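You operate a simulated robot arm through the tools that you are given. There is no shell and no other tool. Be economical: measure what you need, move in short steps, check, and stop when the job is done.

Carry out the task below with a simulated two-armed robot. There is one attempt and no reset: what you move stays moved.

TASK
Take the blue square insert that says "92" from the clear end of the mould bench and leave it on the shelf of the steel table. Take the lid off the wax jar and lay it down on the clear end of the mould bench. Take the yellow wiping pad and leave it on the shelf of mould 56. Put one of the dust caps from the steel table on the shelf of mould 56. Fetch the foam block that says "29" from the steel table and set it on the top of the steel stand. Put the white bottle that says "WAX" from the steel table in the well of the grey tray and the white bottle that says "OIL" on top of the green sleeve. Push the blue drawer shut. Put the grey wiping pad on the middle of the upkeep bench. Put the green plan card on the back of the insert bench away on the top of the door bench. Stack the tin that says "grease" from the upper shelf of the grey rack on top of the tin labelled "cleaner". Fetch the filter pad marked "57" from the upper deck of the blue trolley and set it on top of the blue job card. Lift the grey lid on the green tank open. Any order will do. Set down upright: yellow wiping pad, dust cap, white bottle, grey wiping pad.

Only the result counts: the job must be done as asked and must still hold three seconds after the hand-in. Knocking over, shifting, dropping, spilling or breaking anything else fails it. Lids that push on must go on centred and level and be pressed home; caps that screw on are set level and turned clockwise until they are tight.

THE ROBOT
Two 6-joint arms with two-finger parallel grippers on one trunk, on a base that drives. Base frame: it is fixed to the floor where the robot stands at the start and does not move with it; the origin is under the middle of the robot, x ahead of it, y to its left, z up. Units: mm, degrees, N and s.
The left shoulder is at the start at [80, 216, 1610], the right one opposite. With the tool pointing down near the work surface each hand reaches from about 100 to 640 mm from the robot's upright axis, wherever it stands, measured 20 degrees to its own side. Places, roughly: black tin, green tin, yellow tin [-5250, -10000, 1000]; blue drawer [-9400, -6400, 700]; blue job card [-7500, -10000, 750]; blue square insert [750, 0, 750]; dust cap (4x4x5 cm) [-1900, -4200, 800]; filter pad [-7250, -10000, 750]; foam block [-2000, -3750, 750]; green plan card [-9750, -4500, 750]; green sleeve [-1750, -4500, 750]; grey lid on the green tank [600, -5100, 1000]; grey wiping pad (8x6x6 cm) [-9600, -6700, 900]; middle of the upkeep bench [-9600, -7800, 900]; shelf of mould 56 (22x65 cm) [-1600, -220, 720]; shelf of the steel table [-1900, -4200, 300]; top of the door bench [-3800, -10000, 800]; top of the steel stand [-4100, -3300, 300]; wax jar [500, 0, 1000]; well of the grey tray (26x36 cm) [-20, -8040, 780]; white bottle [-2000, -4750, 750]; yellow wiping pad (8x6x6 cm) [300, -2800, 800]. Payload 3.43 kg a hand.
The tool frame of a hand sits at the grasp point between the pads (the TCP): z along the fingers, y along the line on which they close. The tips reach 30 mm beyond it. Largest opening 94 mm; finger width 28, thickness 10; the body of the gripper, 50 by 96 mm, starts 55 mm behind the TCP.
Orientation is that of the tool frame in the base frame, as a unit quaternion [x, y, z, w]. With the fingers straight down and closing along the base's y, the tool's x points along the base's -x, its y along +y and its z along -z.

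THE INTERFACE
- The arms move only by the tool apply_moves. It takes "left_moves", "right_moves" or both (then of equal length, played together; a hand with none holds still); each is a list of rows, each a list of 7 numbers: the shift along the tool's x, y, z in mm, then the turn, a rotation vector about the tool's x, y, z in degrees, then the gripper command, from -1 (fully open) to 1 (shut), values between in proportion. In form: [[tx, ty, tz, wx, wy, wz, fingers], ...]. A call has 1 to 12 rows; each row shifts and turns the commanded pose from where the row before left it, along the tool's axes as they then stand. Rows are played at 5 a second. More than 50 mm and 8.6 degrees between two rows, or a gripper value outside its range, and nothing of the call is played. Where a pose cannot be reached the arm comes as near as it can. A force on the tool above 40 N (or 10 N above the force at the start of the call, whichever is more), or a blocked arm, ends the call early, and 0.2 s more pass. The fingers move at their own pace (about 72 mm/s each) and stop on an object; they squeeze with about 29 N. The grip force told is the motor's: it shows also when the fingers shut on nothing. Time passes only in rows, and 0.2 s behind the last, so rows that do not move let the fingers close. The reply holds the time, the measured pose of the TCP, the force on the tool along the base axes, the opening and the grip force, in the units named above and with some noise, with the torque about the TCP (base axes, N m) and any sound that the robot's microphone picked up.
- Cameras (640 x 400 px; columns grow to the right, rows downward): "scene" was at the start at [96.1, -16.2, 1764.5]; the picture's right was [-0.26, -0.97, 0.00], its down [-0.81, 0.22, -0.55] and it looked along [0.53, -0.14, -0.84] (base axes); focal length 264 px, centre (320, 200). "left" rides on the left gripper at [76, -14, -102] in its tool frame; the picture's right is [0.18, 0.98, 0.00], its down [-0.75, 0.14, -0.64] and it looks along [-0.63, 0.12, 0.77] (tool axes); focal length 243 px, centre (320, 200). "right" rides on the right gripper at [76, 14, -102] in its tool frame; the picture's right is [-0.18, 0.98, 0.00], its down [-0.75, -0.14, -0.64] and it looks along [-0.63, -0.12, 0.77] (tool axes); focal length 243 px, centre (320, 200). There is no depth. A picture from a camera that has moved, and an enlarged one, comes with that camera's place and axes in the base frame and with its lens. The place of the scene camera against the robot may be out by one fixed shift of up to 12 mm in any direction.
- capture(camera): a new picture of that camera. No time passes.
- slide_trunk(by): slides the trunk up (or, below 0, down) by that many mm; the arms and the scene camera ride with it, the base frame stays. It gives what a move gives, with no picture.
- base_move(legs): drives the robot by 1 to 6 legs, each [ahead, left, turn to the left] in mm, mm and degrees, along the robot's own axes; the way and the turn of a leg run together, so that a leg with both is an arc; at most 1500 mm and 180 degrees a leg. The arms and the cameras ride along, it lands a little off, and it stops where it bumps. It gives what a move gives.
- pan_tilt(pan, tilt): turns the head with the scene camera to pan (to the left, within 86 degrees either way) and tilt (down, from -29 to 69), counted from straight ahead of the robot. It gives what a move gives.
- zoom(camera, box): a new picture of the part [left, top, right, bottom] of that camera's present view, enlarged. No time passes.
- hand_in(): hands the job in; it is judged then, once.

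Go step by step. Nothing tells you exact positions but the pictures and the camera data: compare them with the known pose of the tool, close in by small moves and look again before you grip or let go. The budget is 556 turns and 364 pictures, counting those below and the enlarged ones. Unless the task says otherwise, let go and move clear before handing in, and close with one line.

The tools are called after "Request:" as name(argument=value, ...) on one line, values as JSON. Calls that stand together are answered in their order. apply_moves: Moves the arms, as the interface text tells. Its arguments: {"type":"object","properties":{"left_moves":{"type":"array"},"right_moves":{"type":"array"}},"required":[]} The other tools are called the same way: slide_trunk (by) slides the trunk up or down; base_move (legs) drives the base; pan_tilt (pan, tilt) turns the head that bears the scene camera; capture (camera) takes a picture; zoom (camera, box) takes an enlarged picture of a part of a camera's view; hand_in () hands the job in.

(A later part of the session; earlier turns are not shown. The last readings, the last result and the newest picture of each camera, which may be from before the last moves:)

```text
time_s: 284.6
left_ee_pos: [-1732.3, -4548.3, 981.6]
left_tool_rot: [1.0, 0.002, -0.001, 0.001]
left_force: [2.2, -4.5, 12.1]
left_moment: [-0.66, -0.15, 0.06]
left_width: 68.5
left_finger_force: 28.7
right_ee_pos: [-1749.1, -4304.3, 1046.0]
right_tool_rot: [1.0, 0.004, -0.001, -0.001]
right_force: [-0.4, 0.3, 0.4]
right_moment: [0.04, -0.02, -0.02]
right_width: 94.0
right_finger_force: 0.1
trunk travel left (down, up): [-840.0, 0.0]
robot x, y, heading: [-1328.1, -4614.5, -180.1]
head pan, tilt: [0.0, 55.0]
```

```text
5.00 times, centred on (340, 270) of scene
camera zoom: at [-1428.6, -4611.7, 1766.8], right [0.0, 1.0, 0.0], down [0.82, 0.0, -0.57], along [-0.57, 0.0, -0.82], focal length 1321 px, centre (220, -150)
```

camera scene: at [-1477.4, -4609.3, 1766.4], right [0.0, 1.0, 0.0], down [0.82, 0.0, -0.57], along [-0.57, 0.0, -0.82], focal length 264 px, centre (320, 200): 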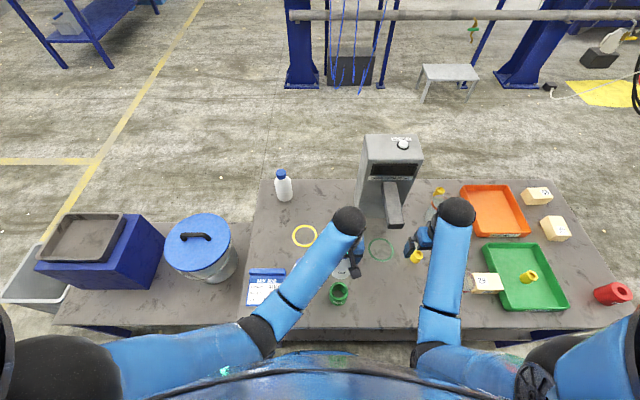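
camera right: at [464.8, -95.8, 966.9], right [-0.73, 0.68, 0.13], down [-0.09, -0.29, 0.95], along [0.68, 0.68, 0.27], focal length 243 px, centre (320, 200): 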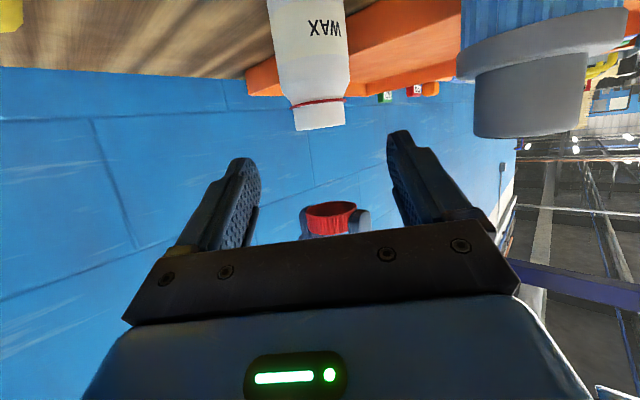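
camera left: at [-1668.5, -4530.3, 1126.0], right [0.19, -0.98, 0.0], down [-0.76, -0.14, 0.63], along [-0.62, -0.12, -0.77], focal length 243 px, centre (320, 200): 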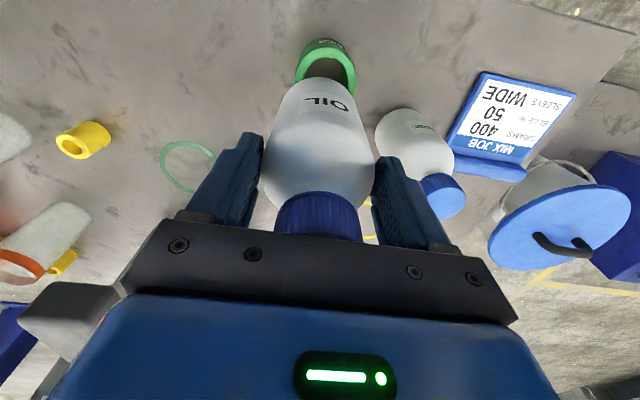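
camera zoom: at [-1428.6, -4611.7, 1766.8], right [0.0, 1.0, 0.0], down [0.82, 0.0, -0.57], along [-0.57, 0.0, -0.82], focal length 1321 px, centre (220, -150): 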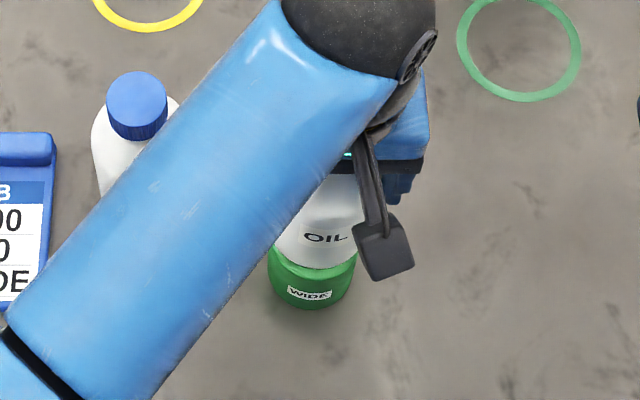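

The rim shows the earlier spot was nearly concentric. Lifting, shifting back +8 mm, and lowering gently.

Request:
apply_moves(left_moves=[[0, 0, -6, 0, 0, 0, 1], [8, 0, 0, 0, 0, 0, 1], [0, 0, 0, 0, 0, 0, 1]])

Request:
zoom(camera="left", box=[240, 0, 420, 120])

```text
time_s: 285.4
left_ee_pos: [-1724.5, -4546.7, 986.1]
left_tool_rot: [1.0, 0.0, 0.0, 0.001]
left_force: [0.3, 0.1, -4.2]
left_moment: [0.01, -0.02, 0.01]
left_width: 68.0
left_finger_force: 28.6
right_ee_pos: [-1748.8, -4303.9, 1045.0]
right_tool_rot: [1.0, 0.004, -0.001, 0.0]
right_force: [-0.3, -0.6, 0.0]
right_moment: [0.03, 0.01, -0.03]
right_width: 94.0
right_finger_force: 0.1
trunk travel left (down, up): [-840.0, 0.0]
robot x, y, heading: [-1326.2, -4609.1, -180.1]
head pan, tilt: [0.0, 55.0]
```

```text
3.33 times, centred on (330, 60) of left
camera zoom: at [-1648.2, -4531.9, 1086.6], right [0.19, -0.98, 0.0], down [-0.75, -0.14, 0.64], along [-0.63, -0.12, -0.77], focal length 809 px, centre (287, 667)
```

zoom: 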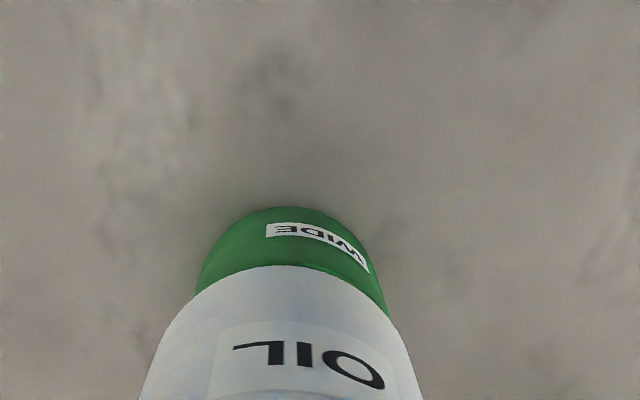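

Nearly concentric now. A final 2 mm nudge and lower to contact, then release.

Request:
apply_moves(left_moves=[[2, 0, 2, 0, 0, 0, 1], [0, 0, 2, 0, 0, 0, 1], [0, 0, 1, 0, 0, 0, 1], [0, 0, 0, 0, 0, 0, 1]])

Request:
apply_moves(left_moves=[[0, 0, 0, 0, 0, 0, 0], [0, 0, 0, 0, 0, 0, -0.3], [0, 0, 0, 0, 0, 0, -0.8], [0, 0, 0, 0, 0, 0, -1]])

Request:
capture(camera="left")

```text
time_s: 286.4
left_ee_pos: [-1721.7, -4546.0, 982.1]
left_tool_rot: [1.0, 0.002, 0.001, 0.001]
left_force: [-0.8, 0.7, -3.9]
left_moment: [0.0, -0.06, -0.02]
left_width: 68.2
left_finger_force: 29.3
right_ee_pos: [-1748.9, -4303.6, 1045.7]
right_tool_rot: [1.0, 0.005, -0.001, 0.0]
right_force: [-0.7, 0.0, -0.2]
right_moment: [0.03, -0.05, -0.03]
right_width: 94.0
right_finger_force: 0.1
trunk travel left (down, up): [-840.0, 0.0]
robot x, y, heading: [-1326.8, -4611.2, -179.9]
head pan, tilt: [0.0, 55.0]
```

```text
time_s: 287.4
left_ee_pos: [-1721.8, -4546.3, 983.3]
left_tool_rot: [1.0, 0.001, 0.001, 0.001]
left_force: [0.5, 0.2, -0.1]
left_moment: [0.03, 0.02, 0.03]
left_width: 93.8
left_finger_force: 0.1
right_ee_pos: [-1750.1, -4303.8, 1044.4]
right_tool_rot: [1.0, 0.004, 0.0, 0.0]
right_force: [-0.6, 0.3, 0.2]
right_moment: [0.0, -0.01, -0.02]
right_width: 93.9
right_finger_force: 0.1
trunk travel left (down, up): [-840.0, 0.0]
robot x, y, heading: [-1321.9, -4615.3, -180.0]
head pan, tilt: [0.0, 55.0]
```

```text
225 pictures are left
camera left: at [-1645.9, -4531.4, 1082.7], right [0.19, -0.98, 0.0], down [-0.75, -0.14, 0.64], along [-0.63, -0.12, -0.77], focal length 243 px, centre (320, 200)
```

left: 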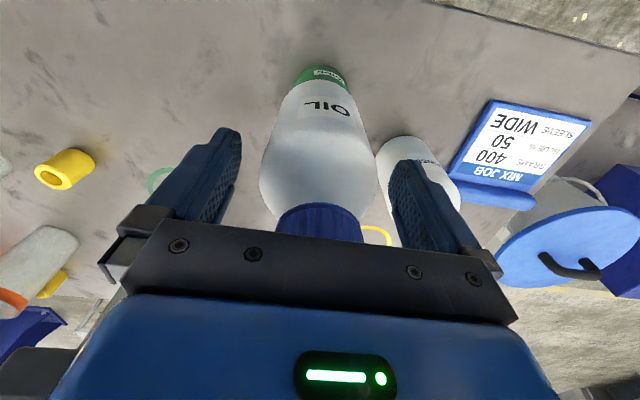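

OIL stands on the sleeve. Rising, then backing the base so the open fingers slide clear along x.

Request:
apply_moves(left_moves=[[0, 0, -25, 0, 0, 0, -1], [0, 0, -25, 0, 0, 0, -1], [0, 0, 0, 0, 0, 0, -1]])

Request:
base_move(legs=[[-250, 0, 0]])

Request:
capture(camera="scene")

```text
time_s: 288.2
left_ee_pos: [-1721.9, -4546.1, 1034.2]
left_tool_rot: [1.0, 0.002, 0.001, 0.001]
left_force: [-0.2, 0.2, 0.0]
left_moment: [0.0, -0.01, -0.03]
left_width: 93.7
left_finger_force: 0.1
right_ee_pos: [-1750.0, -4304.4, 1045.4]
right_tool_rot: [1.0, 0.005, -0.001, 0.0]
right_force: [0.4, -0.7, 0.0]
right_moment: [0.02, 0.02, -0.02]
right_width: 93.9
right_finger_force: 0.0
trunk travel left (down, up): [-840.0, 0.0]
robot x, y, heading: [-1324.1, -4612.1, -180.0]
head pan, tilt: [0.0, 55.0]
```

```text
time_s: 290.0
left_ee_pos: [-1475.1, -4543.0, 1030.2]
left_tool_rot: [1.0, -0.002, 0.003, 0.002]
left_force: [0.3, 0.3, 0.0]
left_moment: [-0.03, -0.02, 0.0]
left_width: 94.0
left_finger_force: 0.0
right_ee_pos: [-1500.6, -4301.1, 1044.2]
right_tool_rot: [1.0, 0.002, 0.001, 0.0]
right_force: [0.3, 0.6, -0.9]
right_moment: [-0.01, -0.02, -0.02]
right_width: 94.1
right_finger_force: 0.0
trunk travel left (down, up): [-840.0, 0.0]
robot x, y, heading: [-1076.8, -4611.9, 179.9]
head pan, tilt: [0.0, 55.0]
```

```text
224 pictures are left
camera scene: at [-1185.7, -4609.8, 1766.0], right [0.0, 1.0, 0.0], down [0.82, 0.0, -0.57], along [-0.57, 0.0, -0.82], focal length 264 px, centre (320, 200)
```

scene: 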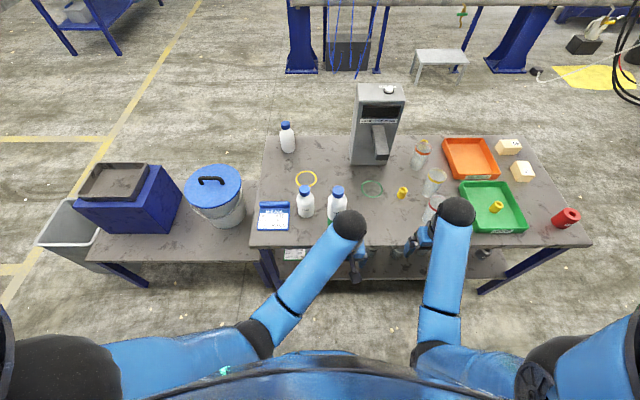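

OIL is on the sleeve. Next, foam 29 near (-1766,-4029) with the right hand.

Request:
apply_moves(left_moves=[[0, 45, 0, 0, 0, 0, -1], [0, 45, 0, 0, 0, 0, -1]])

Request:
base_move(legs=[[0, -420, 0], [230, 0, 0]])

Request:
capture(camera="right")

Request:
capture(camera="scene")

```text
time_s: 290.6
left_ee_pos: [-1471.9, -4636.3, 1032.6]
left_tool_rot: [1.0, -0.002, 0.001, 0.0]
left_force: [-0.3, -0.5, 0.6]
left_moment: [0.03, 0.01, 0.02]
left_width: 94.0
left_finger_force: 0.1
right_ee_pos: [-1499.2, -4302.0, 1044.0]
right_tool_rot: [1.0, 0.002, 0.0, -0.001]
right_force: [-0.9, 0.6, -0.2]
right_moment: [0.01, -0.02, 0.0]
right_width: 94.2
right_finger_force: 0.0
trunk travel left (down, up): [-840.0, 0.0]
robot x, y, heading: [-1073.8, -4613.3, 179.7]
head pan, tilt: [0.0, 55.0]
```

```text
time_s: 294.5
left_ee_pos: [-1696.6, -4215.1, 1033.8]
left_tool_rot: [1.0, 0.0, -0.001, 0.001]
left_force: [0.4, -0.9, -0.1]
left_moment: [0.02, -0.02, 0.02]
left_width: 94.0
left_finger_force: 0.0
right_ee_pos: [-1725.0, -3881.3, 1047.3]
right_tool_rot: [1.0, 0.003, -0.004, -0.001]
right_force: [0.7, 0.0, 0.8]
right_moment: [-0.01, 0.04, -0.02]
right_width: 93.9
right_finger_force: 0.0
trunk travel left (down, up): [-840.0, 0.0]
robot x, y, heading: [-1302.4, -4193.2, 179.8]
head pan, tilt: [0.0, 55.0]
```

```text
223 pictures are left
camera right: at [-1648.7, -3895.4, 1149.1], right [-0.18, -0.98, 0.0], down [-0.75, 0.14, 0.65], along [-0.64, 0.12, -0.76], focal length 243 px, centre (320, 200)
```

right: 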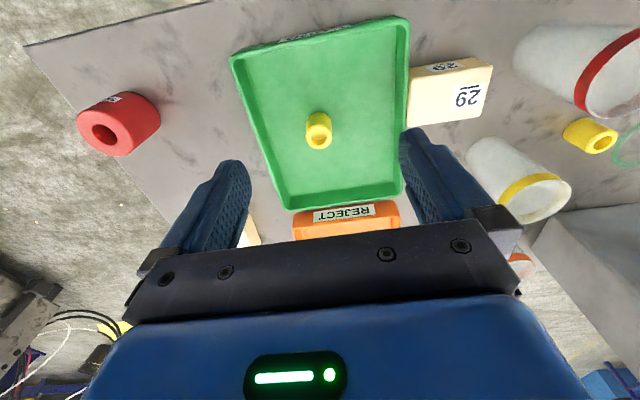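

```text
222 pictures are left
camera scene: at [-1402.9, -4190.0, 1767.1], right [0.0, 1.0, 0.0], down [0.82, 0.0, -0.58], along [-0.58, 0.0, -0.82], focal length 264 px, centre (320, 200)
```

scene: 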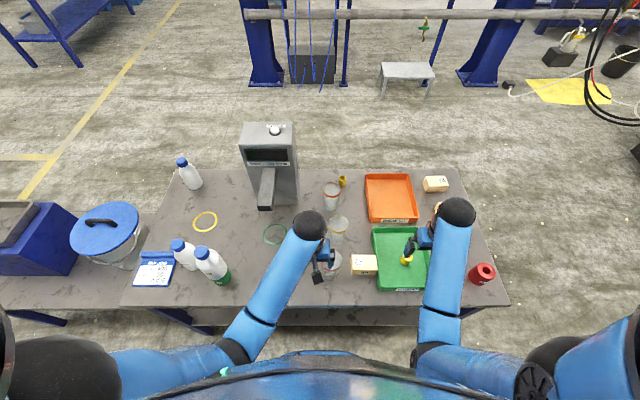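

Foam 29 sits against the green tray, so I'll grip it along x. Rotating the right tool -90° and moving above it.

Request:
apply_moves(right_moves=[[0, 0, 0, 0, 0, -8.5, -1], [0, 0, 0, 0, 0, -8.5, -1], [0, 0, 0, 0, 0, -8.5, -1], [0, 0, 0, 0, 0, -8.5, -1], [0, 0, 0, 0, 0, -8.5, -1], [0, 0, 0, 0, 0, -8.5, -1], [0, 0, 0, 0, 0, -8.5, -1], [0, 0, 0, 0, 0, -8.5, -1], [0, 0, 0, 0, 0, -8.5, -1], [0, 0, 0, 0, 0, -8.5, -1], [0, 0, 0, 0, 0, -5, -1]])

Request:
apply_moves(right_moves=[[-45, -10, 0, 0, 0, 0, -1], [-45, -15, 0, 0, 0, 0, -1], [-45, -15, 0, 0, 0, 0, -1], [-18, -10, 20, 0, 0, 0, -1], [0, 0, 0, 0, 0, 0, -1]])

Request:
capture(camera="right")

```text
time_s: 296.9
left_ee_pos: [-1700.1, -4213.2, 1032.7]
left_tool_rot: [1.0, 0.0, 0.001, 0.002]
left_force: [0.2, 0.8, -0.5]
left_moment: [0.03, 0.02, -0.01]
left_width: 94.0
left_finger_force: 0.1
right_ee_pos: [-1728.1, -3880.9, 1043.6]
right_tool_rot: [0.705, 0.709, 0.0, 0.0]
right_force: [-0.4, -0.5, 0.7]
right_moment: [-0.01, -0.02, -0.01]
right_width: 93.8
right_finger_force: 0.0
trunk travel left (down, up): [-840.0, 0.0]
robot x, y, heading: [-1309.3, -4193.3, 180.0]
head pan, tilt: [0.0, 55.0]
```

```text
time_s: 298.1
left_ee_pos: [-1700.9, -4212.9, 1032.7]
left_tool_rot: [1.0, 0.0, 0.001, 0.001]
left_force: [-0.1, 0.4, 0.3]
left_moment: [-0.01, 0.01, -0.02]
left_width: 94.3
left_finger_force: 0.0
right_ee_pos: [-1775.7, -4034.4, 1023.5]
right_tool_rot: [0.705, 0.709, 0.0, 0.0]
right_force: [-0.3, 0.6, 0.6]
right_moment: [0.02, -0.02, 0.0]
right_width: 94.1
right_finger_force: 0.0
trunk travel left (down, up): [-840.0, 0.0]
robot x, y, heading: [-1305.3, -4193.2, 180.0]
head pan, tilt: [0.0, 55.0]
```

```text
221 pictures are left
camera right: at [-1763.2, -3959.5, 1126.1], right [0.98, -0.18, 0.0], down [-0.14, -0.75, 0.64], along [-0.12, -0.63, -0.77], focal length 243 px, centre (320, 200)
```

right: 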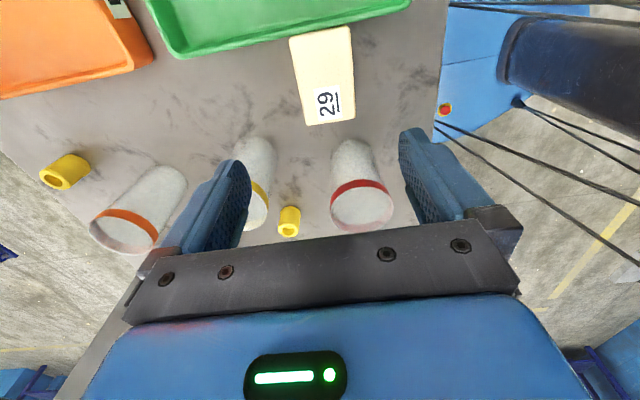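

Request:
apply_moves(right_moves=[[20, 6, 40, 0, 0, 0, -1], [0, 0, 45, 0, 0, 0, -1], [0, 0, 45, 0, 0, 0, -1], [0, 0, 0, 0, 0, 0, -1]])

Request:
capture(camera="right")

Request:
zoom(camera="scene", box=[290, 180, 480, 310])

```text
time_s: 299.1
left_ee_pos: [-1699.9, -4213.4, 1033.7]
left_tool_rot: [1.0, 0.0, 0.001, 0.001]
left_force: [-0.3, 0.4, -0.1]
left_moment: [0.01, 0.01, 0.02]
left_width: 94.0
left_finger_force: 0.0
right_ee_pos: [-1772.9, -4015.1, 894.2]
right_tool_rot: [0.705, 0.709, -0.001, 0.0]
right_force: [0.0, -0.3, -0.7]
right_moment: [0.03, 0.0, 0.01]
right_width: 94.0
right_finger_force: 0.0
trunk travel left (down, up): [-840.0, 0.0]
robot x, y, heading: [-1305.1, -4192.9, 179.6]
head pan, tilt: [0.0, 55.0]
```

```text
220 pictures are left
camera right: at [-1759.8, -3938.5, 996.1], right [0.98, -0.18, 0.0], down [-0.14, -0.75, 0.64], along [-0.12, -0.63, -0.77], focal length 243 px, centre (320, 200)
```

right: 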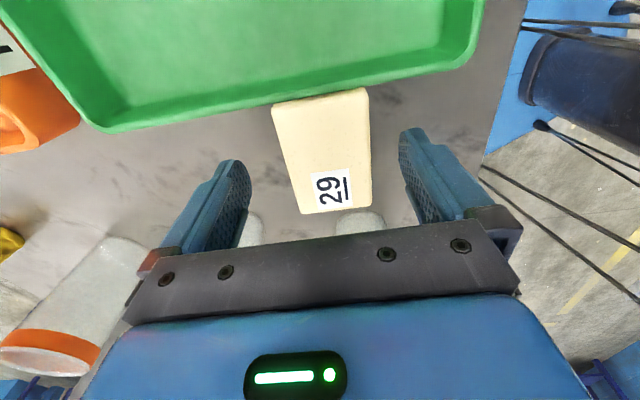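

```text
3.08 times, centred on (385, 245) of scene
camera zoom: at [-1409.7, -4189.4, 1766.5], right [0.0, 1.0, 0.0], down [0.82, 0.0, -0.57], along [-0.57, 0.0, -0.82], focal length 813 px, centre (120, 62)
```

zoom: 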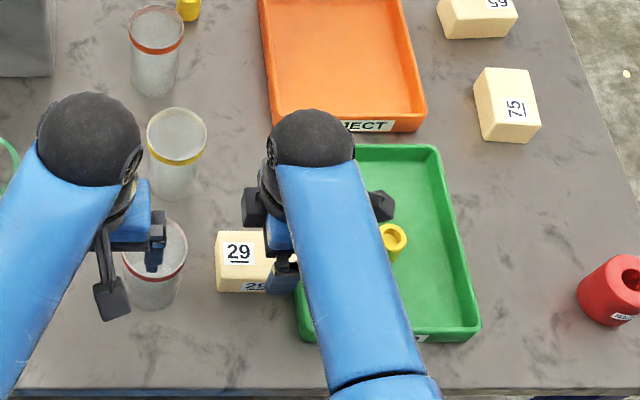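

Request:
apply_moves(right_moves=[[0, 0, 30, 0, 0, 0, -1], [0, 0, 22, 0, 0, 0, -1], [0, 0, 0, 0, 0, 0, 0], [0, 0, 0, 0, 0, 0, 1], [0, 0, 0, 0, 0, 0, 1], [0, 0, 0, 0, 0, 0, 1]])

Request:
capture(camera="right")

```text
time_s: 300.5
left_ee_pos: [-1700.0, -4212.9, 1033.9]
left_tool_rot: [1.0, -0.001, 0.001, 0.001]
left_force: [-0.1, 0.2, 0.1]
left_moment: [-0.01, -0.01, 0.0]
left_width: 94.1
left_finger_force: 0.1
right_ee_pos: [-1772.7, -4013.9, 842.7]
right_tool_rot: [0.706, 0.708, -0.001, -0.001]
right_force: [0.6, -0.6, 0.5]
right_moment: [-0.02, 0.0, -0.04]
right_width: 63.3
right_finger_force: 29.3
trunk travel left (down, up): [-840.0, 0.0]
robot x, y, heading: [-1305.2, -4188.2, 179.6]
head pan, tilt: [0.0, 55.0]
```

```text
218 pictures are left
camera right: at [-1759.9, -3937.5, 944.9], right [0.98, -0.18, 0.0], down [-0.14, -0.75, 0.64], along [-0.12, -0.63, -0.77], focal length 243 px, centre (320, 200)
```

right: 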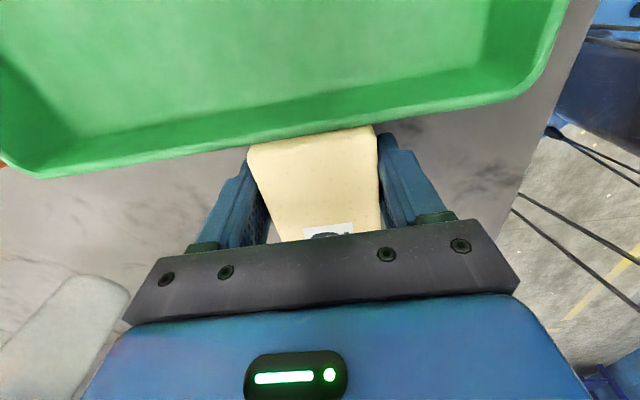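

Gripped. Lifting straight up and checking.

Request:
apply_moves(right_moves=[[0, 0, -20, 0, 0, 0, 1], [0, 0, -40, 0, 0, 0, 1], [0, 0, -45, 0, 0, 0, 1], [0, 0, -45, 0, 0, 0, 1], [0, 0, 0, 0, 0, 0, 1]])

Request:
base_move(legs=[[-450, 0, 0]])

Request:
capture(camera="scene")

Request:
capture(camera="right")

```text
time_s: 301.7
left_ee_pos: [-1699.3, -4214.0, 1032.3]
left_tool_rot: [1.0, 0.001, 0.001, 0.002]
left_force: [0.1, 0.2, -0.4]
left_moment: [-0.04, -0.01, 0.01]
left_width: 94.0
left_finger_force: 0.1
right_ee_pos: [-1772.2, -4014.8, 992.9]
right_tool_rot: [0.705, 0.709, -0.001, -0.001]
right_force: [-0.2, 0.2, 0.1]
right_moment: [0.0, 0.05, -0.05]
right_width: 63.3
right_finger_force: 28.8
trunk travel left (down, up): [-840.0, 0.0]
robot x, y, heading: [-1305.0, -4193.5, 179.7]
head pan, tilt: [0.0, 55.0]
```

```text
time_s: 304.5
left_ee_pos: [-1248.4, -4214.2, 1032.6]
left_tool_rot: [1.0, 0.0, 0.001, 0.001]
left_force: [0.1, -0.2, 0.5]
left_moment: [-0.03, -0.02, -0.02]
left_width: 94.0
left_finger_force: 0.1
right_ee_pos: [-1322.2, -4014.0, 991.9]
right_tool_rot: [0.704, 0.71, 0.0, 0.0]
right_force: [0.3, -0.3, -0.5]
right_moment: [0.05, 0.01, 0.0]
right_width: 63.2
right_finger_force: 28.9
trunk travel left (down, up): [-840.0, 0.0]
robot x, y, heading: [-853.7, -4195.6, 179.6]
head pan, tilt: [0.0, 55.0]
```

```text
217 pictures are left
camera scene: at [-960.2, -4189.7, 1766.3], right [0.0, 1.0, 0.0], down [0.82, 0.0, -0.57], along [-0.57, 0.0, -0.82], focal length 264 px, centre (320, 200)
```

scene: 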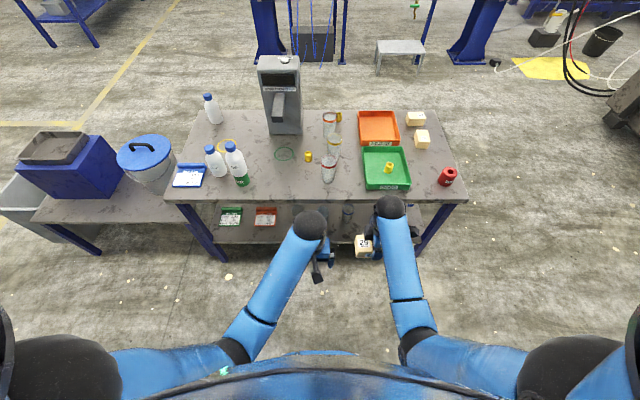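

```text
216 pictures are left
camera right: at [-1309.1, -3938.6, 1094.2], right [0.98, -0.18, 0.0], down [-0.14, -0.75, 0.64], along [-0.11, -0.63, -0.77], focal length 243 px, centre (320, 200)
```

right: 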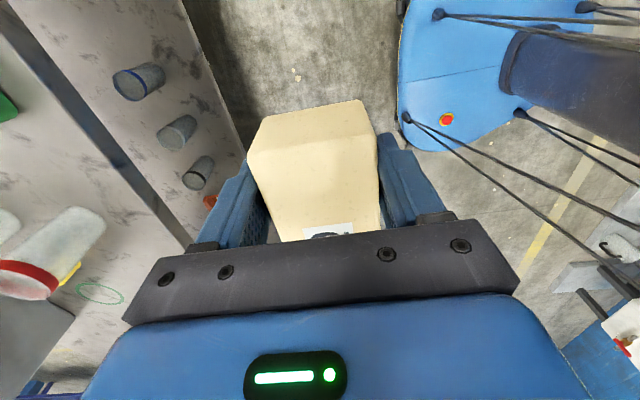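

Foam 29 held. Driving around the table's +y end toward the steel stand.

Request:
base_move(legs=[[0, -1200, 0], [1450, 0, 0], [750, 0, 0]])

Request:
pan_tilt(pan=0, tilt=45)

Request:
capture(camera="scene")

```text
time_s: 321.0
left_ee_pos: [-3421.3, -3012.9, 1033.8]
left_tool_rot: [1.0, 0.007, 0.0, 0.001]
left_force: [0.3, 0.3, -0.6]
left_moment: [0.0, -0.03, 0.0]
left_width: 94.0
left_finger_force: 0.0
right_ee_pos: [-3496.6, -2814.8, 992.7]
right_tool_rot: [0.7, 0.714, -0.002, -0.002]
right_force: [0.0, 0.4, -0.3]
right_moment: [0.0, -0.01, -0.03]
right_width: 63.3
right_finger_force: 28.5
trunk travel left (down, up): [-840.0, 0.0]
robot x, y, heading: [-3032.0, -2983.9, -179.3]
head pan, tilt: [0.0, 55.0]
```

```text
time_s: 321.7
left_ee_pos: [-3422.6, -3013.0, 1034.3]
left_tool_rot: [1.0, 0.007, 0.001, 0.001]
left_force: [1.0, -0.4, 0.0]
left_moment: [0.01, -0.04, -0.02]
left_width: 94.3
left_finger_force: 0.2
right_ee_pos: [-3498.6, -2813.8, 993.5]
right_tool_rot: [0.7, 0.715, -0.001, -0.001]
right_force: [0.1, -0.2, 0.5]
right_moment: [0.0, -0.01, -0.01]
right_width: 63.4
right_finger_force: 29.3
trunk travel left (down, up): [-840.0, 0.0]
robot x, y, heading: [-3030.8, -2983.0, -179.4]
head pan, tilt: [0.0, 45.0]
```

```text
215 pictures are left
camera scene: at [-3142.0, -2983.9, 1780.0], right [-0.01, 1.0, 0.0], down [0.71, 0.01, -0.71], along [-0.71, -0.01, -0.71], focal length 264 px, centre (320, 200)
```

scene: 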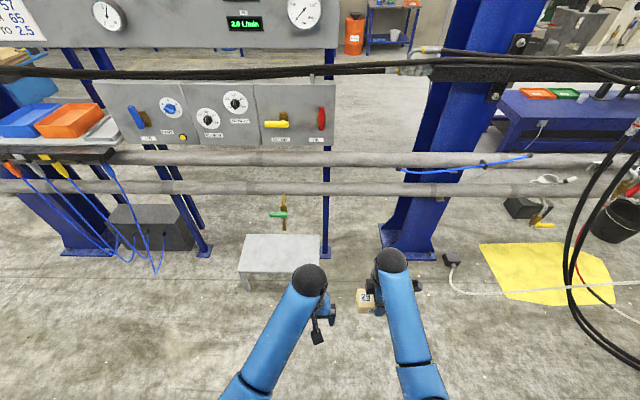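

The stand is at roughly (-4150,-3255), top z≈270–300. Moving the left hand outward so it stays off the stand, then driving to it.

Request:
apply_moves(left_moves=[[0, 45, 0, 0, 0, 0, -1], [0, 45, 0, 0, 0, 0, -1], [0, 45, 0, 0, 0, 0, -1], [0, 45, 0, 0, 0, 0, -1]])

Request:
base_move(legs=[[0, 0, -0.6], [0, 440, 0], [500, 0, 0]])

Request:
slide_trunk(by=-400)

Request:
capture(camera="scene")

Request:
capture(camera="right")

```text
time_s: 322.7
left_ee_pos: [-3423.0, -3191.8, 1033.0]
left_tool_rot: [1.0, 0.007, 0.001, 0.001]
left_force: [0.4, -0.4, 0.2]
left_moment: [-0.01, -0.01, -0.03]
left_width: 93.8
left_finger_force: 0.0
right_ee_pos: [-3499.1, -2815.0, 993.1]
right_tool_rot: [0.701, 0.714, -0.001, -0.002]
right_force: [0.3, -0.4, 0.1]
right_moment: [-0.02, 0.02, -0.01]
right_width: 63.3
right_finger_force: 28.7
trunk travel left (down, up): [-840.0, 0.0]
robot x, y, heading: [-3029.2, -2987.7, -179.0]
head pan, tilt: [0.0, 45.0]
```

```text
time_s: 328.2
left_ee_pos: [-3914.8, -3634.1, 1034.5]
left_tool_rot: [1.0, 0.001, 0.0, 0.001]
left_force: [0.2, -1.1, 0.4]
left_moment: [-0.03, 0.0, 0.02]
left_width: 93.7
left_finger_force: 0.0
right_ee_pos: [-3987.0, -3257.0, 993.7]
right_tool_rot: [0.704, 0.711, -0.001, -0.002]
right_force: [0.5, 0.5, -0.5]
right_moment: [0.0, 0.04, -0.01]
right_width: 63.3
right_finger_force: 28.3
trunk travel left (down, up): [-840.0, 0.0]
robot x, y, heading: [-3522.3, -3432.0, -179.9]
head pan, tilt: [0.0, 45.0]
```

```text
time_s: 332.1
left_ee_pos: [-3917.6, -3633.6, 632.1]
left_tool_rot: [1.0, 0.002, 0.001, 0.001]
left_force: [0.9, 0.3, 0.5]
left_moment: [-0.01, -0.02, 0.04]
left_width: 93.9
left_finger_force: 0.0
right_ee_pos: [-3987.8, -3257.7, 593.9]
right_tool_rot: [0.704, 0.71, -0.001, -0.001]
right_force: [-0.1, -0.3, -0.8]
right_moment: [0.02, 0.02, 0.02]
right_width: 63.4
right_finger_force: 29.0
trunk travel left (down, up): [-440.0, 400.0]
robot x, y, heading: [-3518.1, -3434.3, -180.0]
head pan, tilt: [0.0, 45.0]
```

```text
214 pictures are left
camera scene: at [-3634.4, -3430.5, 1380.0], right [0.0, 1.0, 0.0], down [0.71, 0.0, -0.71], along [-0.71, 0.0, -0.71], focal length 264 px, centre (320, 200)
```

scene: 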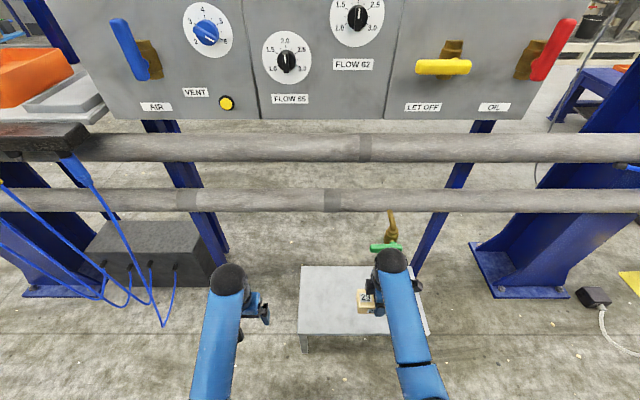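

```text
213 pictures are left
camera right: at [-3976.0, -3180.4, 695.2], right [0.98, -0.18, 0.0], down [-0.13, -0.76, 0.64], along [-0.11, -0.63, -0.77], focal length 243 px, centre (320, 200)
```

right: 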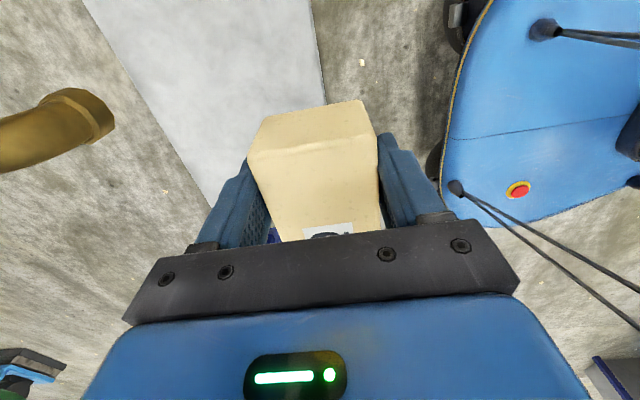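

A brass tap overhangs the stand's rear, so I'll place the foam near the stand's front: TCP about (-4055,-3325).

Request:
base_move(legs=[[65, 65, 0]])

Request:
slide_trunk(by=-190)

Request:
capture(camera="scene")

Request:
capture(camera="right")

```text
time_s: 333.2
left_ee_pos: [-3982.9, -3697.6, 633.2]
left_tool_rot: [1.0, 0.001, 0.001, 0.001]
left_force: [-0.2, 0.2, -0.3]
left_moment: [0.01, -0.03, 0.03]
left_width: 94.2
left_finger_force: 0.0
right_ee_pos: [-4054.0, -3321.6, 591.9]
right_tool_rot: [0.705, 0.709, 0.0, -0.002]
right_force: [0.0, -0.1, -0.7]
right_moment: [0.03, 0.02, 0.0]
right_width: 63.3
right_finger_force: 28.6
trunk travel left (down, up): [-440.0, 400.0]
robot x, y, heading: [-3587.1, -3497.0, -179.9]
head pan, tilt: [0.0, 45.0]
```

```text
time_s: 335.3
left_ee_pos: [-3982.9, -3698.6, 443.6]
left_tool_rot: [1.0, 0.0, 0.001, 0.0]
left_force: [0.7, -0.2, -0.5]
left_moment: [0.0, 0.04, 0.0]
left_width: 94.0
left_finger_force: 0.0
right_ee_pos: [-4053.6, -3320.4, 403.1]
right_tool_rot: [0.705, 0.71, -0.001, -0.001]
right_force: [0.1, 0.2, 0.3]
right_moment: [0.0, -0.02, -0.02]
right_width: 63.0
right_finger_force: 29.1
trunk travel left (down, up): [-250.0, 590.0]
robot x, y, heading: [-3588.6, -3499.8, -179.9]
head pan, tilt: [0.0, 45.0]
```

```text
212 pictures are left
camera scene: at [-3700.1, -3495.3, 1190.0], right [0.0, 1.0, 0.0], down [0.71, 0.0, -0.71], along [-0.71, 0.0, -0.71], focal length 264 px, centre (320, 200)
```

scene: 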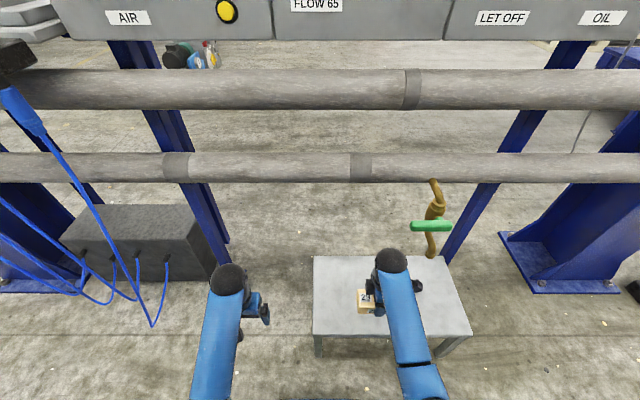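

```text
211 pictures are left
camera right: at [-4041.4, -3244.7, 505.2], right [0.98, -0.18, 0.0], down [-0.13, -0.76, 0.64], along [-0.12, -0.63, -0.77], focal length 243 px, centre (320, 200)
```

right: 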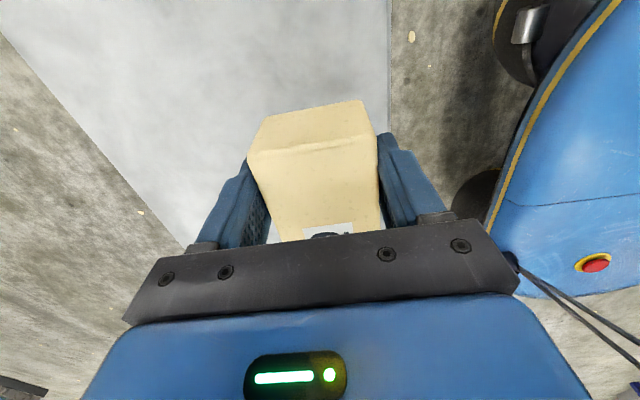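

Request:
apply_moves(right_moves=[[0, -20, 20, 0, 0, 0, 1], [0, 0, 30, 0, 0, 0, 1], [0, 0, 10, 0, 0, 0, 1], [0, 0, 4, 0, 0, 0, 1], [0, 0, 3, 0, 0, 0, 1], [0, 0, 3, 0, 0, 0, 1], [0, 0, 3, 0, 0, 0, 1], [0, 0, 3, 0, 0, 0, 1], [0, 0, 3, 0, 0, 0, 1], [0, 0, 3, 0, 0, 0, 1], [0, 0, 3, 0, 0, 0, 1], [0, 0, 3, 0, 0, 0, 1]])

```text
time_s: 337.9
left_ee_pos: [-3982.3, -3698.1, 443.7]
left_tool_rot: [1.0, 0.001, 0.0, 0.002]
left_force: [0.5, -0.1, -0.3]
left_moment: [-0.01, 0.01, -0.01]
left_width: 94.0
left_finger_force: 0.1
right_ee_pos: [-4074.9, -3322.8, 316.1]
right_tool_rot: [0.704, 0.71, -0.002, -0.004]
right_force: [1.6, 2.0, 25.0]
right_moment: [0.01, -0.09, 0.05]
right_width: 63.3
right_finger_force: 28.8
trunk travel left (down, up): [-250.0, 590.0]
robot x, y, heading: [-3588.2, -3497.7, -179.8]
head pan, tilt: [0.0, 45.0]
```

Foam is seated. Releasing and lifting clear.

Request:
apply_moves(right_moves=[[0, 0, -2, 0, 0, 0, 0], [0, 0, 0, 0, 0, 0, -1], [0, 0, 0, 0, 0, 0, -1], [0, 0, -30, 0, 0, 0, -1], [0, 0, -45, 0, 0, 0, -1], [0, 0, -45, 0, 0, 0, -1]])

Request:
capture(camera="right")

```text
time_s: 339.3
left_ee_pos: [-3983.4, -3699.0, 443.9]
left_tool_rot: [1.0, 0.001, 0.001, 0.001]
left_force: [0.0, -0.5, 0.6]
left_moment: [0.03, -0.01, -0.02]
left_width: 94.0
left_finger_force: 0.1
right_ee_pos: [-4071.9, -3324.7, 437.1]
right_tool_rot: [0.705, 0.709, -0.001, -0.001]
right_force: [0.5, 1.4, 0.3]
right_moment: [0.0, 0.03, 0.02]
right_width: 93.8
right_finger_force: 0.0
trunk travel left (down, up): [-250.0, 590.0]
robot x, y, heading: [-3586.9, -3495.9, -179.9]
head pan, tilt: [0.0, 45.0]
```

```text
210 pictures are left
camera right: at [-4059.2, -3245.8, 539.7], right [0.98, -0.18, 0.0], down [-0.13, -0.76, 0.64], along [-0.11, -0.63, -0.77], focal length 243 px, centre (320, 200)
```

right: 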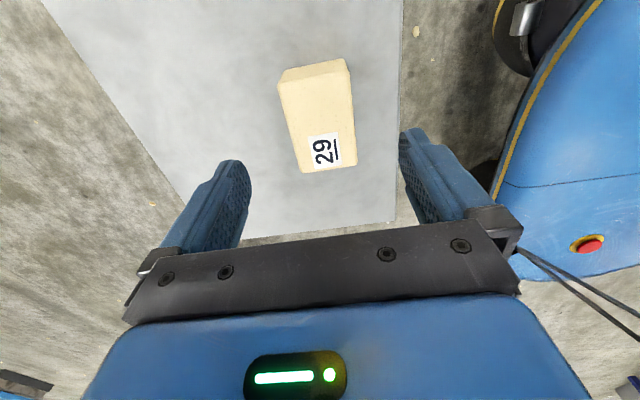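

Foam 29 is on the stand. Restoring the right tool, raising, and driving to the far side of the steel table for the WAX bottle.

Request:
slide_trunk(by=300)

Request:
base_move(legs=[[-300, 0, 0]])

Request:
slide_trunk(by=290)

Request:
apply_moves(right_moves=[[0, 0, 0, 0, 0, 8.5, -1], [0, 0, 0, 0, 0, 8.5, -1], [0, 0, 0, 0, 0, 8.5, -1], [0, 0, 0, 0, 0, 8.5, -1], [0, 0, 0, 0, 0, 8.5, -1], [0, 0, 0, 0, 0, 8.5, -1], [0, 0, 0, 0, 0, 8.5, -1], [0, 0, 0, 0, 0, 8.5, -1], [0, 0, 0, 0, 0, 8.5, -1], [0, 0, 0, 0, 0, 8.5, -1], [0, 0, 0, 0, 0, 5, -1]])

Request:
base_move(legs=[[0, 0, -180], [0, -1090, 0], [300, 0, 0]])

Request:
capture(camera="scene")

```text
time_s: 342.3
left_ee_pos: [-3982.5, -3697.9, 743.1]
left_tool_rot: [1.0, 0.001, 0.001, 0.001]
left_force: [0.0, -0.1, -0.4]
left_moment: [0.01, -0.03, 0.0]
left_width: 93.8
left_finger_force: 0.3
right_ee_pos: [-4071.9, -3323.4, 736.8]
right_tool_rot: [0.705, 0.71, 0.0, -0.001]
right_force: [-0.4, 0.2, -0.1]
right_moment: [-0.02, 0.02, 0.02]
right_width: 94.0
right_finger_force: 0.1
trunk travel left (down, up): [-550.0, 290.0]
robot x, y, heading: [-3588.8, -3498.2, -179.9]
head pan, tilt: [0.0, 45.0]
```

```text
time_s: 344.3
left_ee_pos: [-3677.1, -3697.3, 742.5]
left_tool_rot: [1.0, 0.001, 0.001, 0.001]
left_force: [0.0, -0.3, -0.2]
left_moment: [0.0, 0.01, -0.01]
left_width: 93.9
left_finger_force: 0.2
right_ee_pos: [-3765.4, -3321.7, 737.0]
right_tool_rot: [0.705, 0.709, 0.0, -0.001]
right_force: [-0.5, 0.0, -0.1]
right_moment: [-0.01, 0.0, -0.01]
right_width: 93.9
right_finger_force: 0.1
trunk travel left (down, up): [-550.0, 290.0]
robot x, y, heading: [-3282.6, -3498.1, -180.0]
head pan, tilt: [0.0, 45.0]
```

```text
time_s: 347.2
left_ee_pos: [-3676.0, -3697.2, 1034.1]
left_tool_rot: [1.0, 0.0, 0.001, 0.001]
left_force: [-0.4, -0.1, 0.5]
left_moment: [0.01, 0.01, -0.01]
left_width: 93.7
left_finger_force: 0.0
right_ee_pos: [-3765.5, -3321.4, 1026.2]
right_tool_rot: [0.705, 0.709, 0.0, 0.0]
right_force: [1.0, 0.3, 0.1]
right_moment: [-0.01, 0.02, 0.01]
right_width: 93.9
right_finger_force: 0.1
trunk travel left (down, up): [-840.0, 0.0]
robot x, y, heading: [-3280.9, -3499.9, -180.1]
head pan, tilt: [0.0, 45.0]
```

```text
time_s: 349.6
left_ee_pos: [-3677.6, -3697.4, 1033.1]
left_tool_rot: [1.0, 0.001, 0.001, 0.002]
left_force: [0.8, 0.9, -0.7]
left_moment: [0.0, 0.01, 0.0]
left_width: 94.1
left_finger_force: 0.0
right_ee_pos: [-3766.1, -3322.1, 1027.8]
right_tool_rot: [1.0, 0.002, -0.001, 0.001]
right_force: [0.7, -0.3, -0.4]
right_moment: [0.0, -0.05, -0.03]
right_width: 93.7
right_finger_force: 0.0
trunk travel left (down, up): [-840.0, 0.0]
robot x, y, heading: [-3279.4, -3498.9, -180.0]
head pan, tilt: [0.0, 45.0]
```

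```text
time_s: 364.1
left_ee_pos: [-2592.3, -4355.8, 1034.0]
left_tool_rot: [0.003, 1.0, 0.001, 0.001]
left_force: [-0.4, 0.2, 0.0]
left_moment: [-0.01, 0.01, 0.03]
left_width: 94.1
left_finger_force: 0.1
right_ee_pos: [-2505.0, -4732.3, 1028.4]
right_tool_rot: [0.0, 1.0, 0.0, 0.002]
right_force: [0.4, 0.1, 0.9]
right_moment: [0.01, -0.05, 0.0]
right_width: 94.1
right_finger_force: 0.0
trunk travel left (down, up): [-840.0, 0.0]
robot x, y, heading: [-2987.7, -4551.1, -0.4]
head pan, tilt: [0.0, 45.0]
```

```text
209 pictures are left
camera scene: at [-2882.7, -4553.5, 1780.3], right [-0.01, -1.0, 0.0], down [-0.7, 0.0, -0.71], along [0.71, 0.0, -0.7], focal length 264 px, centre (320, 200)
```

scene: 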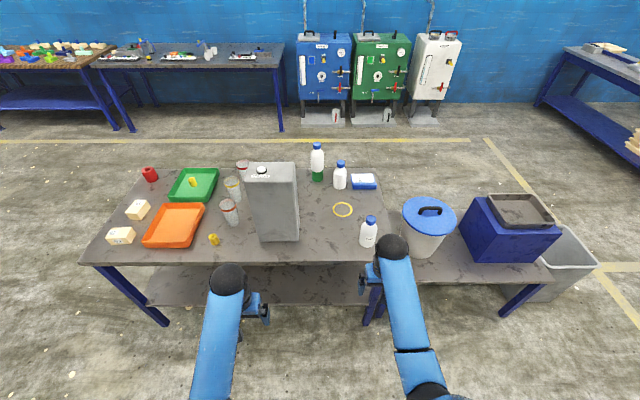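

Request:
zoom(camera="scene", box=[320, 200, 420, 280])

Request:
zoom(camera="scene", box=[270, 20, 480, 140])

```text
5.00 times, centred on (370, 240) of scene
camera zoom: at [-2882.7, -4553.5, 1780.3], right [-0.01, -1.0, 0.0], down [-0.7, 0.0, -0.71], along [0.71, 0.0, -0.7], focal length 1321 px, centre (70, 0)
```

zoom: 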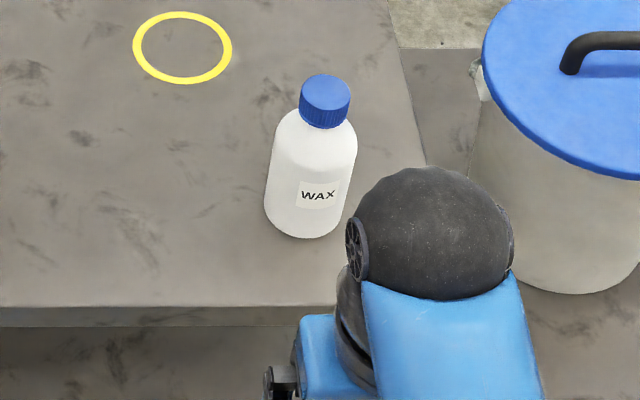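

```text
3.05 times, centred on (375, 80) of scene
camera zoom: at [-2882.7, -4553.5, 1780.3], right [-0.01, -1.0, 0.0], down [-0.7, 0.0, -0.71], along [0.71, 0.0, -0.7], focal length 805 px, centre (152, 566)
```

zoom: 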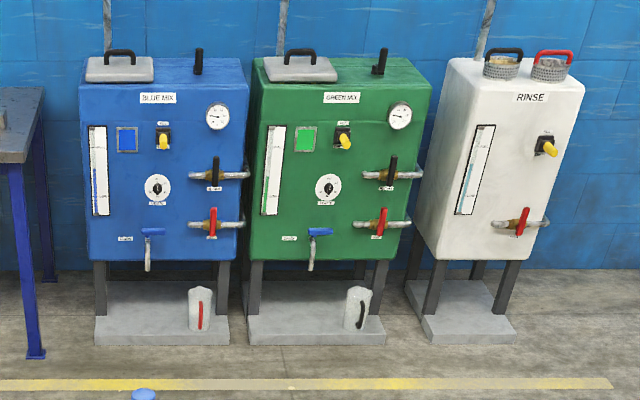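

WAX confirmed at (-2155,-4767). Driving up so the right hand is over it.

Request:
base_move(legs=[[325, 0, 0.4]])

Request:
capture(camera="right")

```text
time_s: 366.2
left_ee_pos: [-2271.9, -4355.8, 1034.1]
left_tool_rot: [0.0, 1.0, 0.002, 0.0]
left_force: [0.1, -0.8, -0.4]
left_moment: [0.01, -0.02, -0.01]
left_width: 94.1
left_finger_force: 0.0
right_ee_pos: [-2184.8, -4732.0, 1028.7]
right_tool_rot: [-0.001, 1.0, 0.0, 0.001]
right_force: [-0.4, 0.9, 0.1]
right_moment: [-0.02, -0.03, -0.03]
right_width: 94.0
right_finger_force: 0.1
trunk travel left (down, up): [-840.0, 0.0]
robot x, y, heading: [-2668.4, -4556.4, -0.4]
head pan, tilt: [0.0, 45.0]
```

```text
206 pictures are left
camera right: at [-2262.5, -4717.7, 1130.6], right [0.18, 0.98, 0.0], down [0.75, -0.14, 0.65], along [0.63, -0.12, -0.76], focal length 243 px, centre (320, 200)
```

right: 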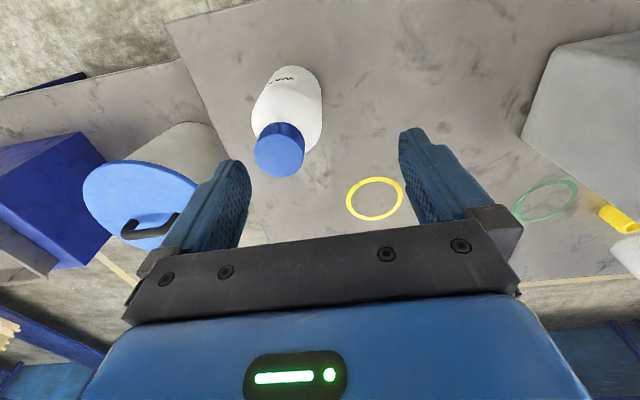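

Request:
apply_moves(right_moves=[[-10, -34, 0, 0, 0, 0, -1], [0, 0, 25, 0, 0, 0, -1], [0, 0, 0, 0, 0, 0, -1]])

Request:
capture(camera="right")

```text
time_s: 367.0
left_ee_pos: [-2270.9, -4356.0, 1032.2]
left_tool_rot: [0.001, 1.0, 0.001, -0.001]
left_force: [0.5, 0.0, 0.3]
left_moment: [0.02, 0.0, 0.05]
left_width: 94.1
left_finger_force: 0.0
right_ee_pos: [-2172.3, -4766.4, 1001.3]
right_tool_rot: [-0.002, 1.0, 0.0, 0.001]
right_force: [0.9, 0.6, 0.6]
right_moment: [0.04, -0.03, 0.03]
right_width: 94.1
right_finger_force: 0.0
trunk travel left (down, up): [-840.0, 0.0]
robot x, y, heading: [-2669.1, -4558.1, -0.0]
head pan, tilt: [0.0, 45.0]
```

```text
205 pictures are left
camera right: at [-2250.6, -4751.3, 1104.0], right [0.18, 0.98, 0.0], down [0.75, -0.14, 0.64], along [0.63, -0.12, -0.77], focal length 243 px, centre (320, 200)
```

right: 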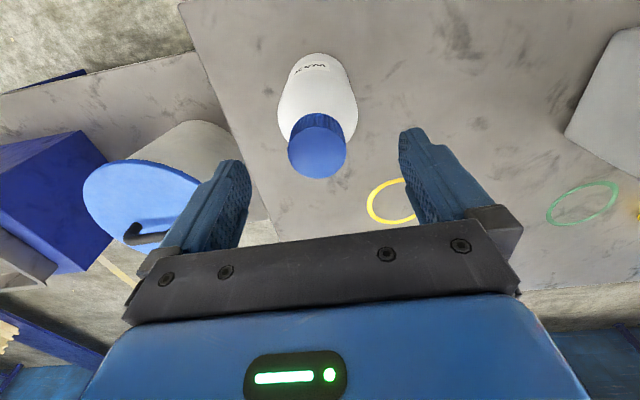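

Request:
apply_moves(right_moves=[[-6, -1, 40, 0, 0, 0, -1], [0, 0, 43, 0, 0, 0, -1], [0, 0, 0, 0, 0, 0, -0.3], [0, 0, 0, 0, 0, 0, 1], [0, 0, 0, 0, 0, 0, 1], [0, 0, 0, 0, 0, 0, 1]])

Request:
capture(camera="right")

```text
time_s: 368.4
left_ee_pos: [-2270.6, -4355.7, 1033.7]
left_tool_rot: [0.001, 1.0, 0.001, -0.001]
left_force: [-0.5, -0.3, -0.4]
left_moment: [0.01, 0.01, 0.01]
left_width: 94.1
left_finger_force: 0.0
right_ee_pos: [-2166.1, -4767.4, 918.5]
right_tool_rot: [-0.001, 1.0, 0.0, 0.001]
right_force: [1.4, -0.3, -0.2]
right_moment: [0.07, -0.14, -0.06]
right_width: 68.0
right_finger_force: 29.2
trunk travel left (down, up): [-840.0, 0.0]
robot x, y, heading: [-2668.2, -4557.1, -0.1]
head pan, tilt: [0.0, 45.0]
```

```text
204 pictures are left
camera right: at [-2244.2, -4752.7, 1021.0], right [0.18, 0.98, 0.0], down [0.75, -0.14, 0.64], along [0.63, -0.12, -0.77], focal length 243 px, centre (320, 200)
```

right: 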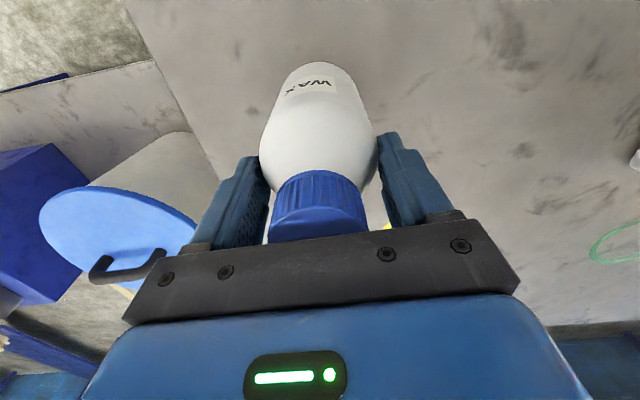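

WAX gripped. Lifting, backing off, and driving round the south end of the table toward the green tank.

Request:
apply_moves(right_moves=[[0, 0, -40, 0, 0, 0, 1], [0, 0, -45, 0, 0, 0, 1], [0, 0, -30, 0, 0, 0, 1], [0, 0, 0, 0, 0, 0, 1]])

Request:
base_move(legs=[[-300, 0, 0], [0, -1450, 0], [1400, 0, 0], [1200, 0, 0], [0, 800, 0]])

Request:
capture(camera="scene")

```text
time_s: 369.4
left_ee_pos: [-2269.5, -4356.7, 1033.5]
left_tool_rot: [0.001, 1.0, 0.001, -0.002]
left_force: [0.1, 1.0, -0.4]
left_moment: [-0.01, 0.01, -0.01]
left_width: 94.0
left_finger_force: 0.0
right_ee_pos: [-2166.1, -4766.0, 1032.8]
right_tool_rot: [-0.002, 1.0, -0.001, 0.0]
right_force: [0.3, -0.3, -3.9]
right_moment: [-0.03, -0.02, 0.0]
right_width: 68.2
right_finger_force: 29.4
trunk travel left (down, up): [-840.0, 0.0]
robot x, y, heading: [-2666.9, -4553.5, -0.3]
head pan, tilt: [0.0, 45.0]
```

```text
time_s: 381.5
left_ee_pos: [-2008.9, -5824.6, 1028.3]
left_tool_rot: [-0.014, 1.0, 0.001, -0.006]
left_force: [0.3, 0.4, -0.1]
left_moment: [0.03, 0.02, -0.01]
left_width: 94.1
left_finger_force: 0.0
right_ee_pos: [-1891.6, -6229.7, 1029.3]
right_tool_rot: [-0.016, 1.0, 0.0, -0.003]
right_force: [0.7, 0.2, -5.2]
right_moment: [0.0, 0.0, 0.0]
right_width: 68.2
right_finger_force: 29.0
trunk travel left (down, up): [-840.0, 0.0]
robot x, y, heading: [-2403.8, -6037.5, 1.6]
head pan, tilt: [0.0, 45.0]
stopped in leg 3: the robot was blocked; the commanded pose is now the measured one
```

```text
203 pictures are left
camera scene: at [-2283.9, -6030.2, 1779.0], right [0.03, -1.0, 0.0], down [-0.71, -0.02, -0.7], along [0.7, 0.02, -0.71], focal length 264 px, centre (320, 200)
```

scene: 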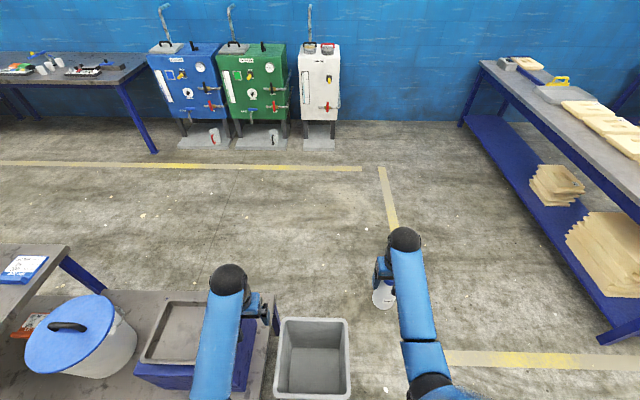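

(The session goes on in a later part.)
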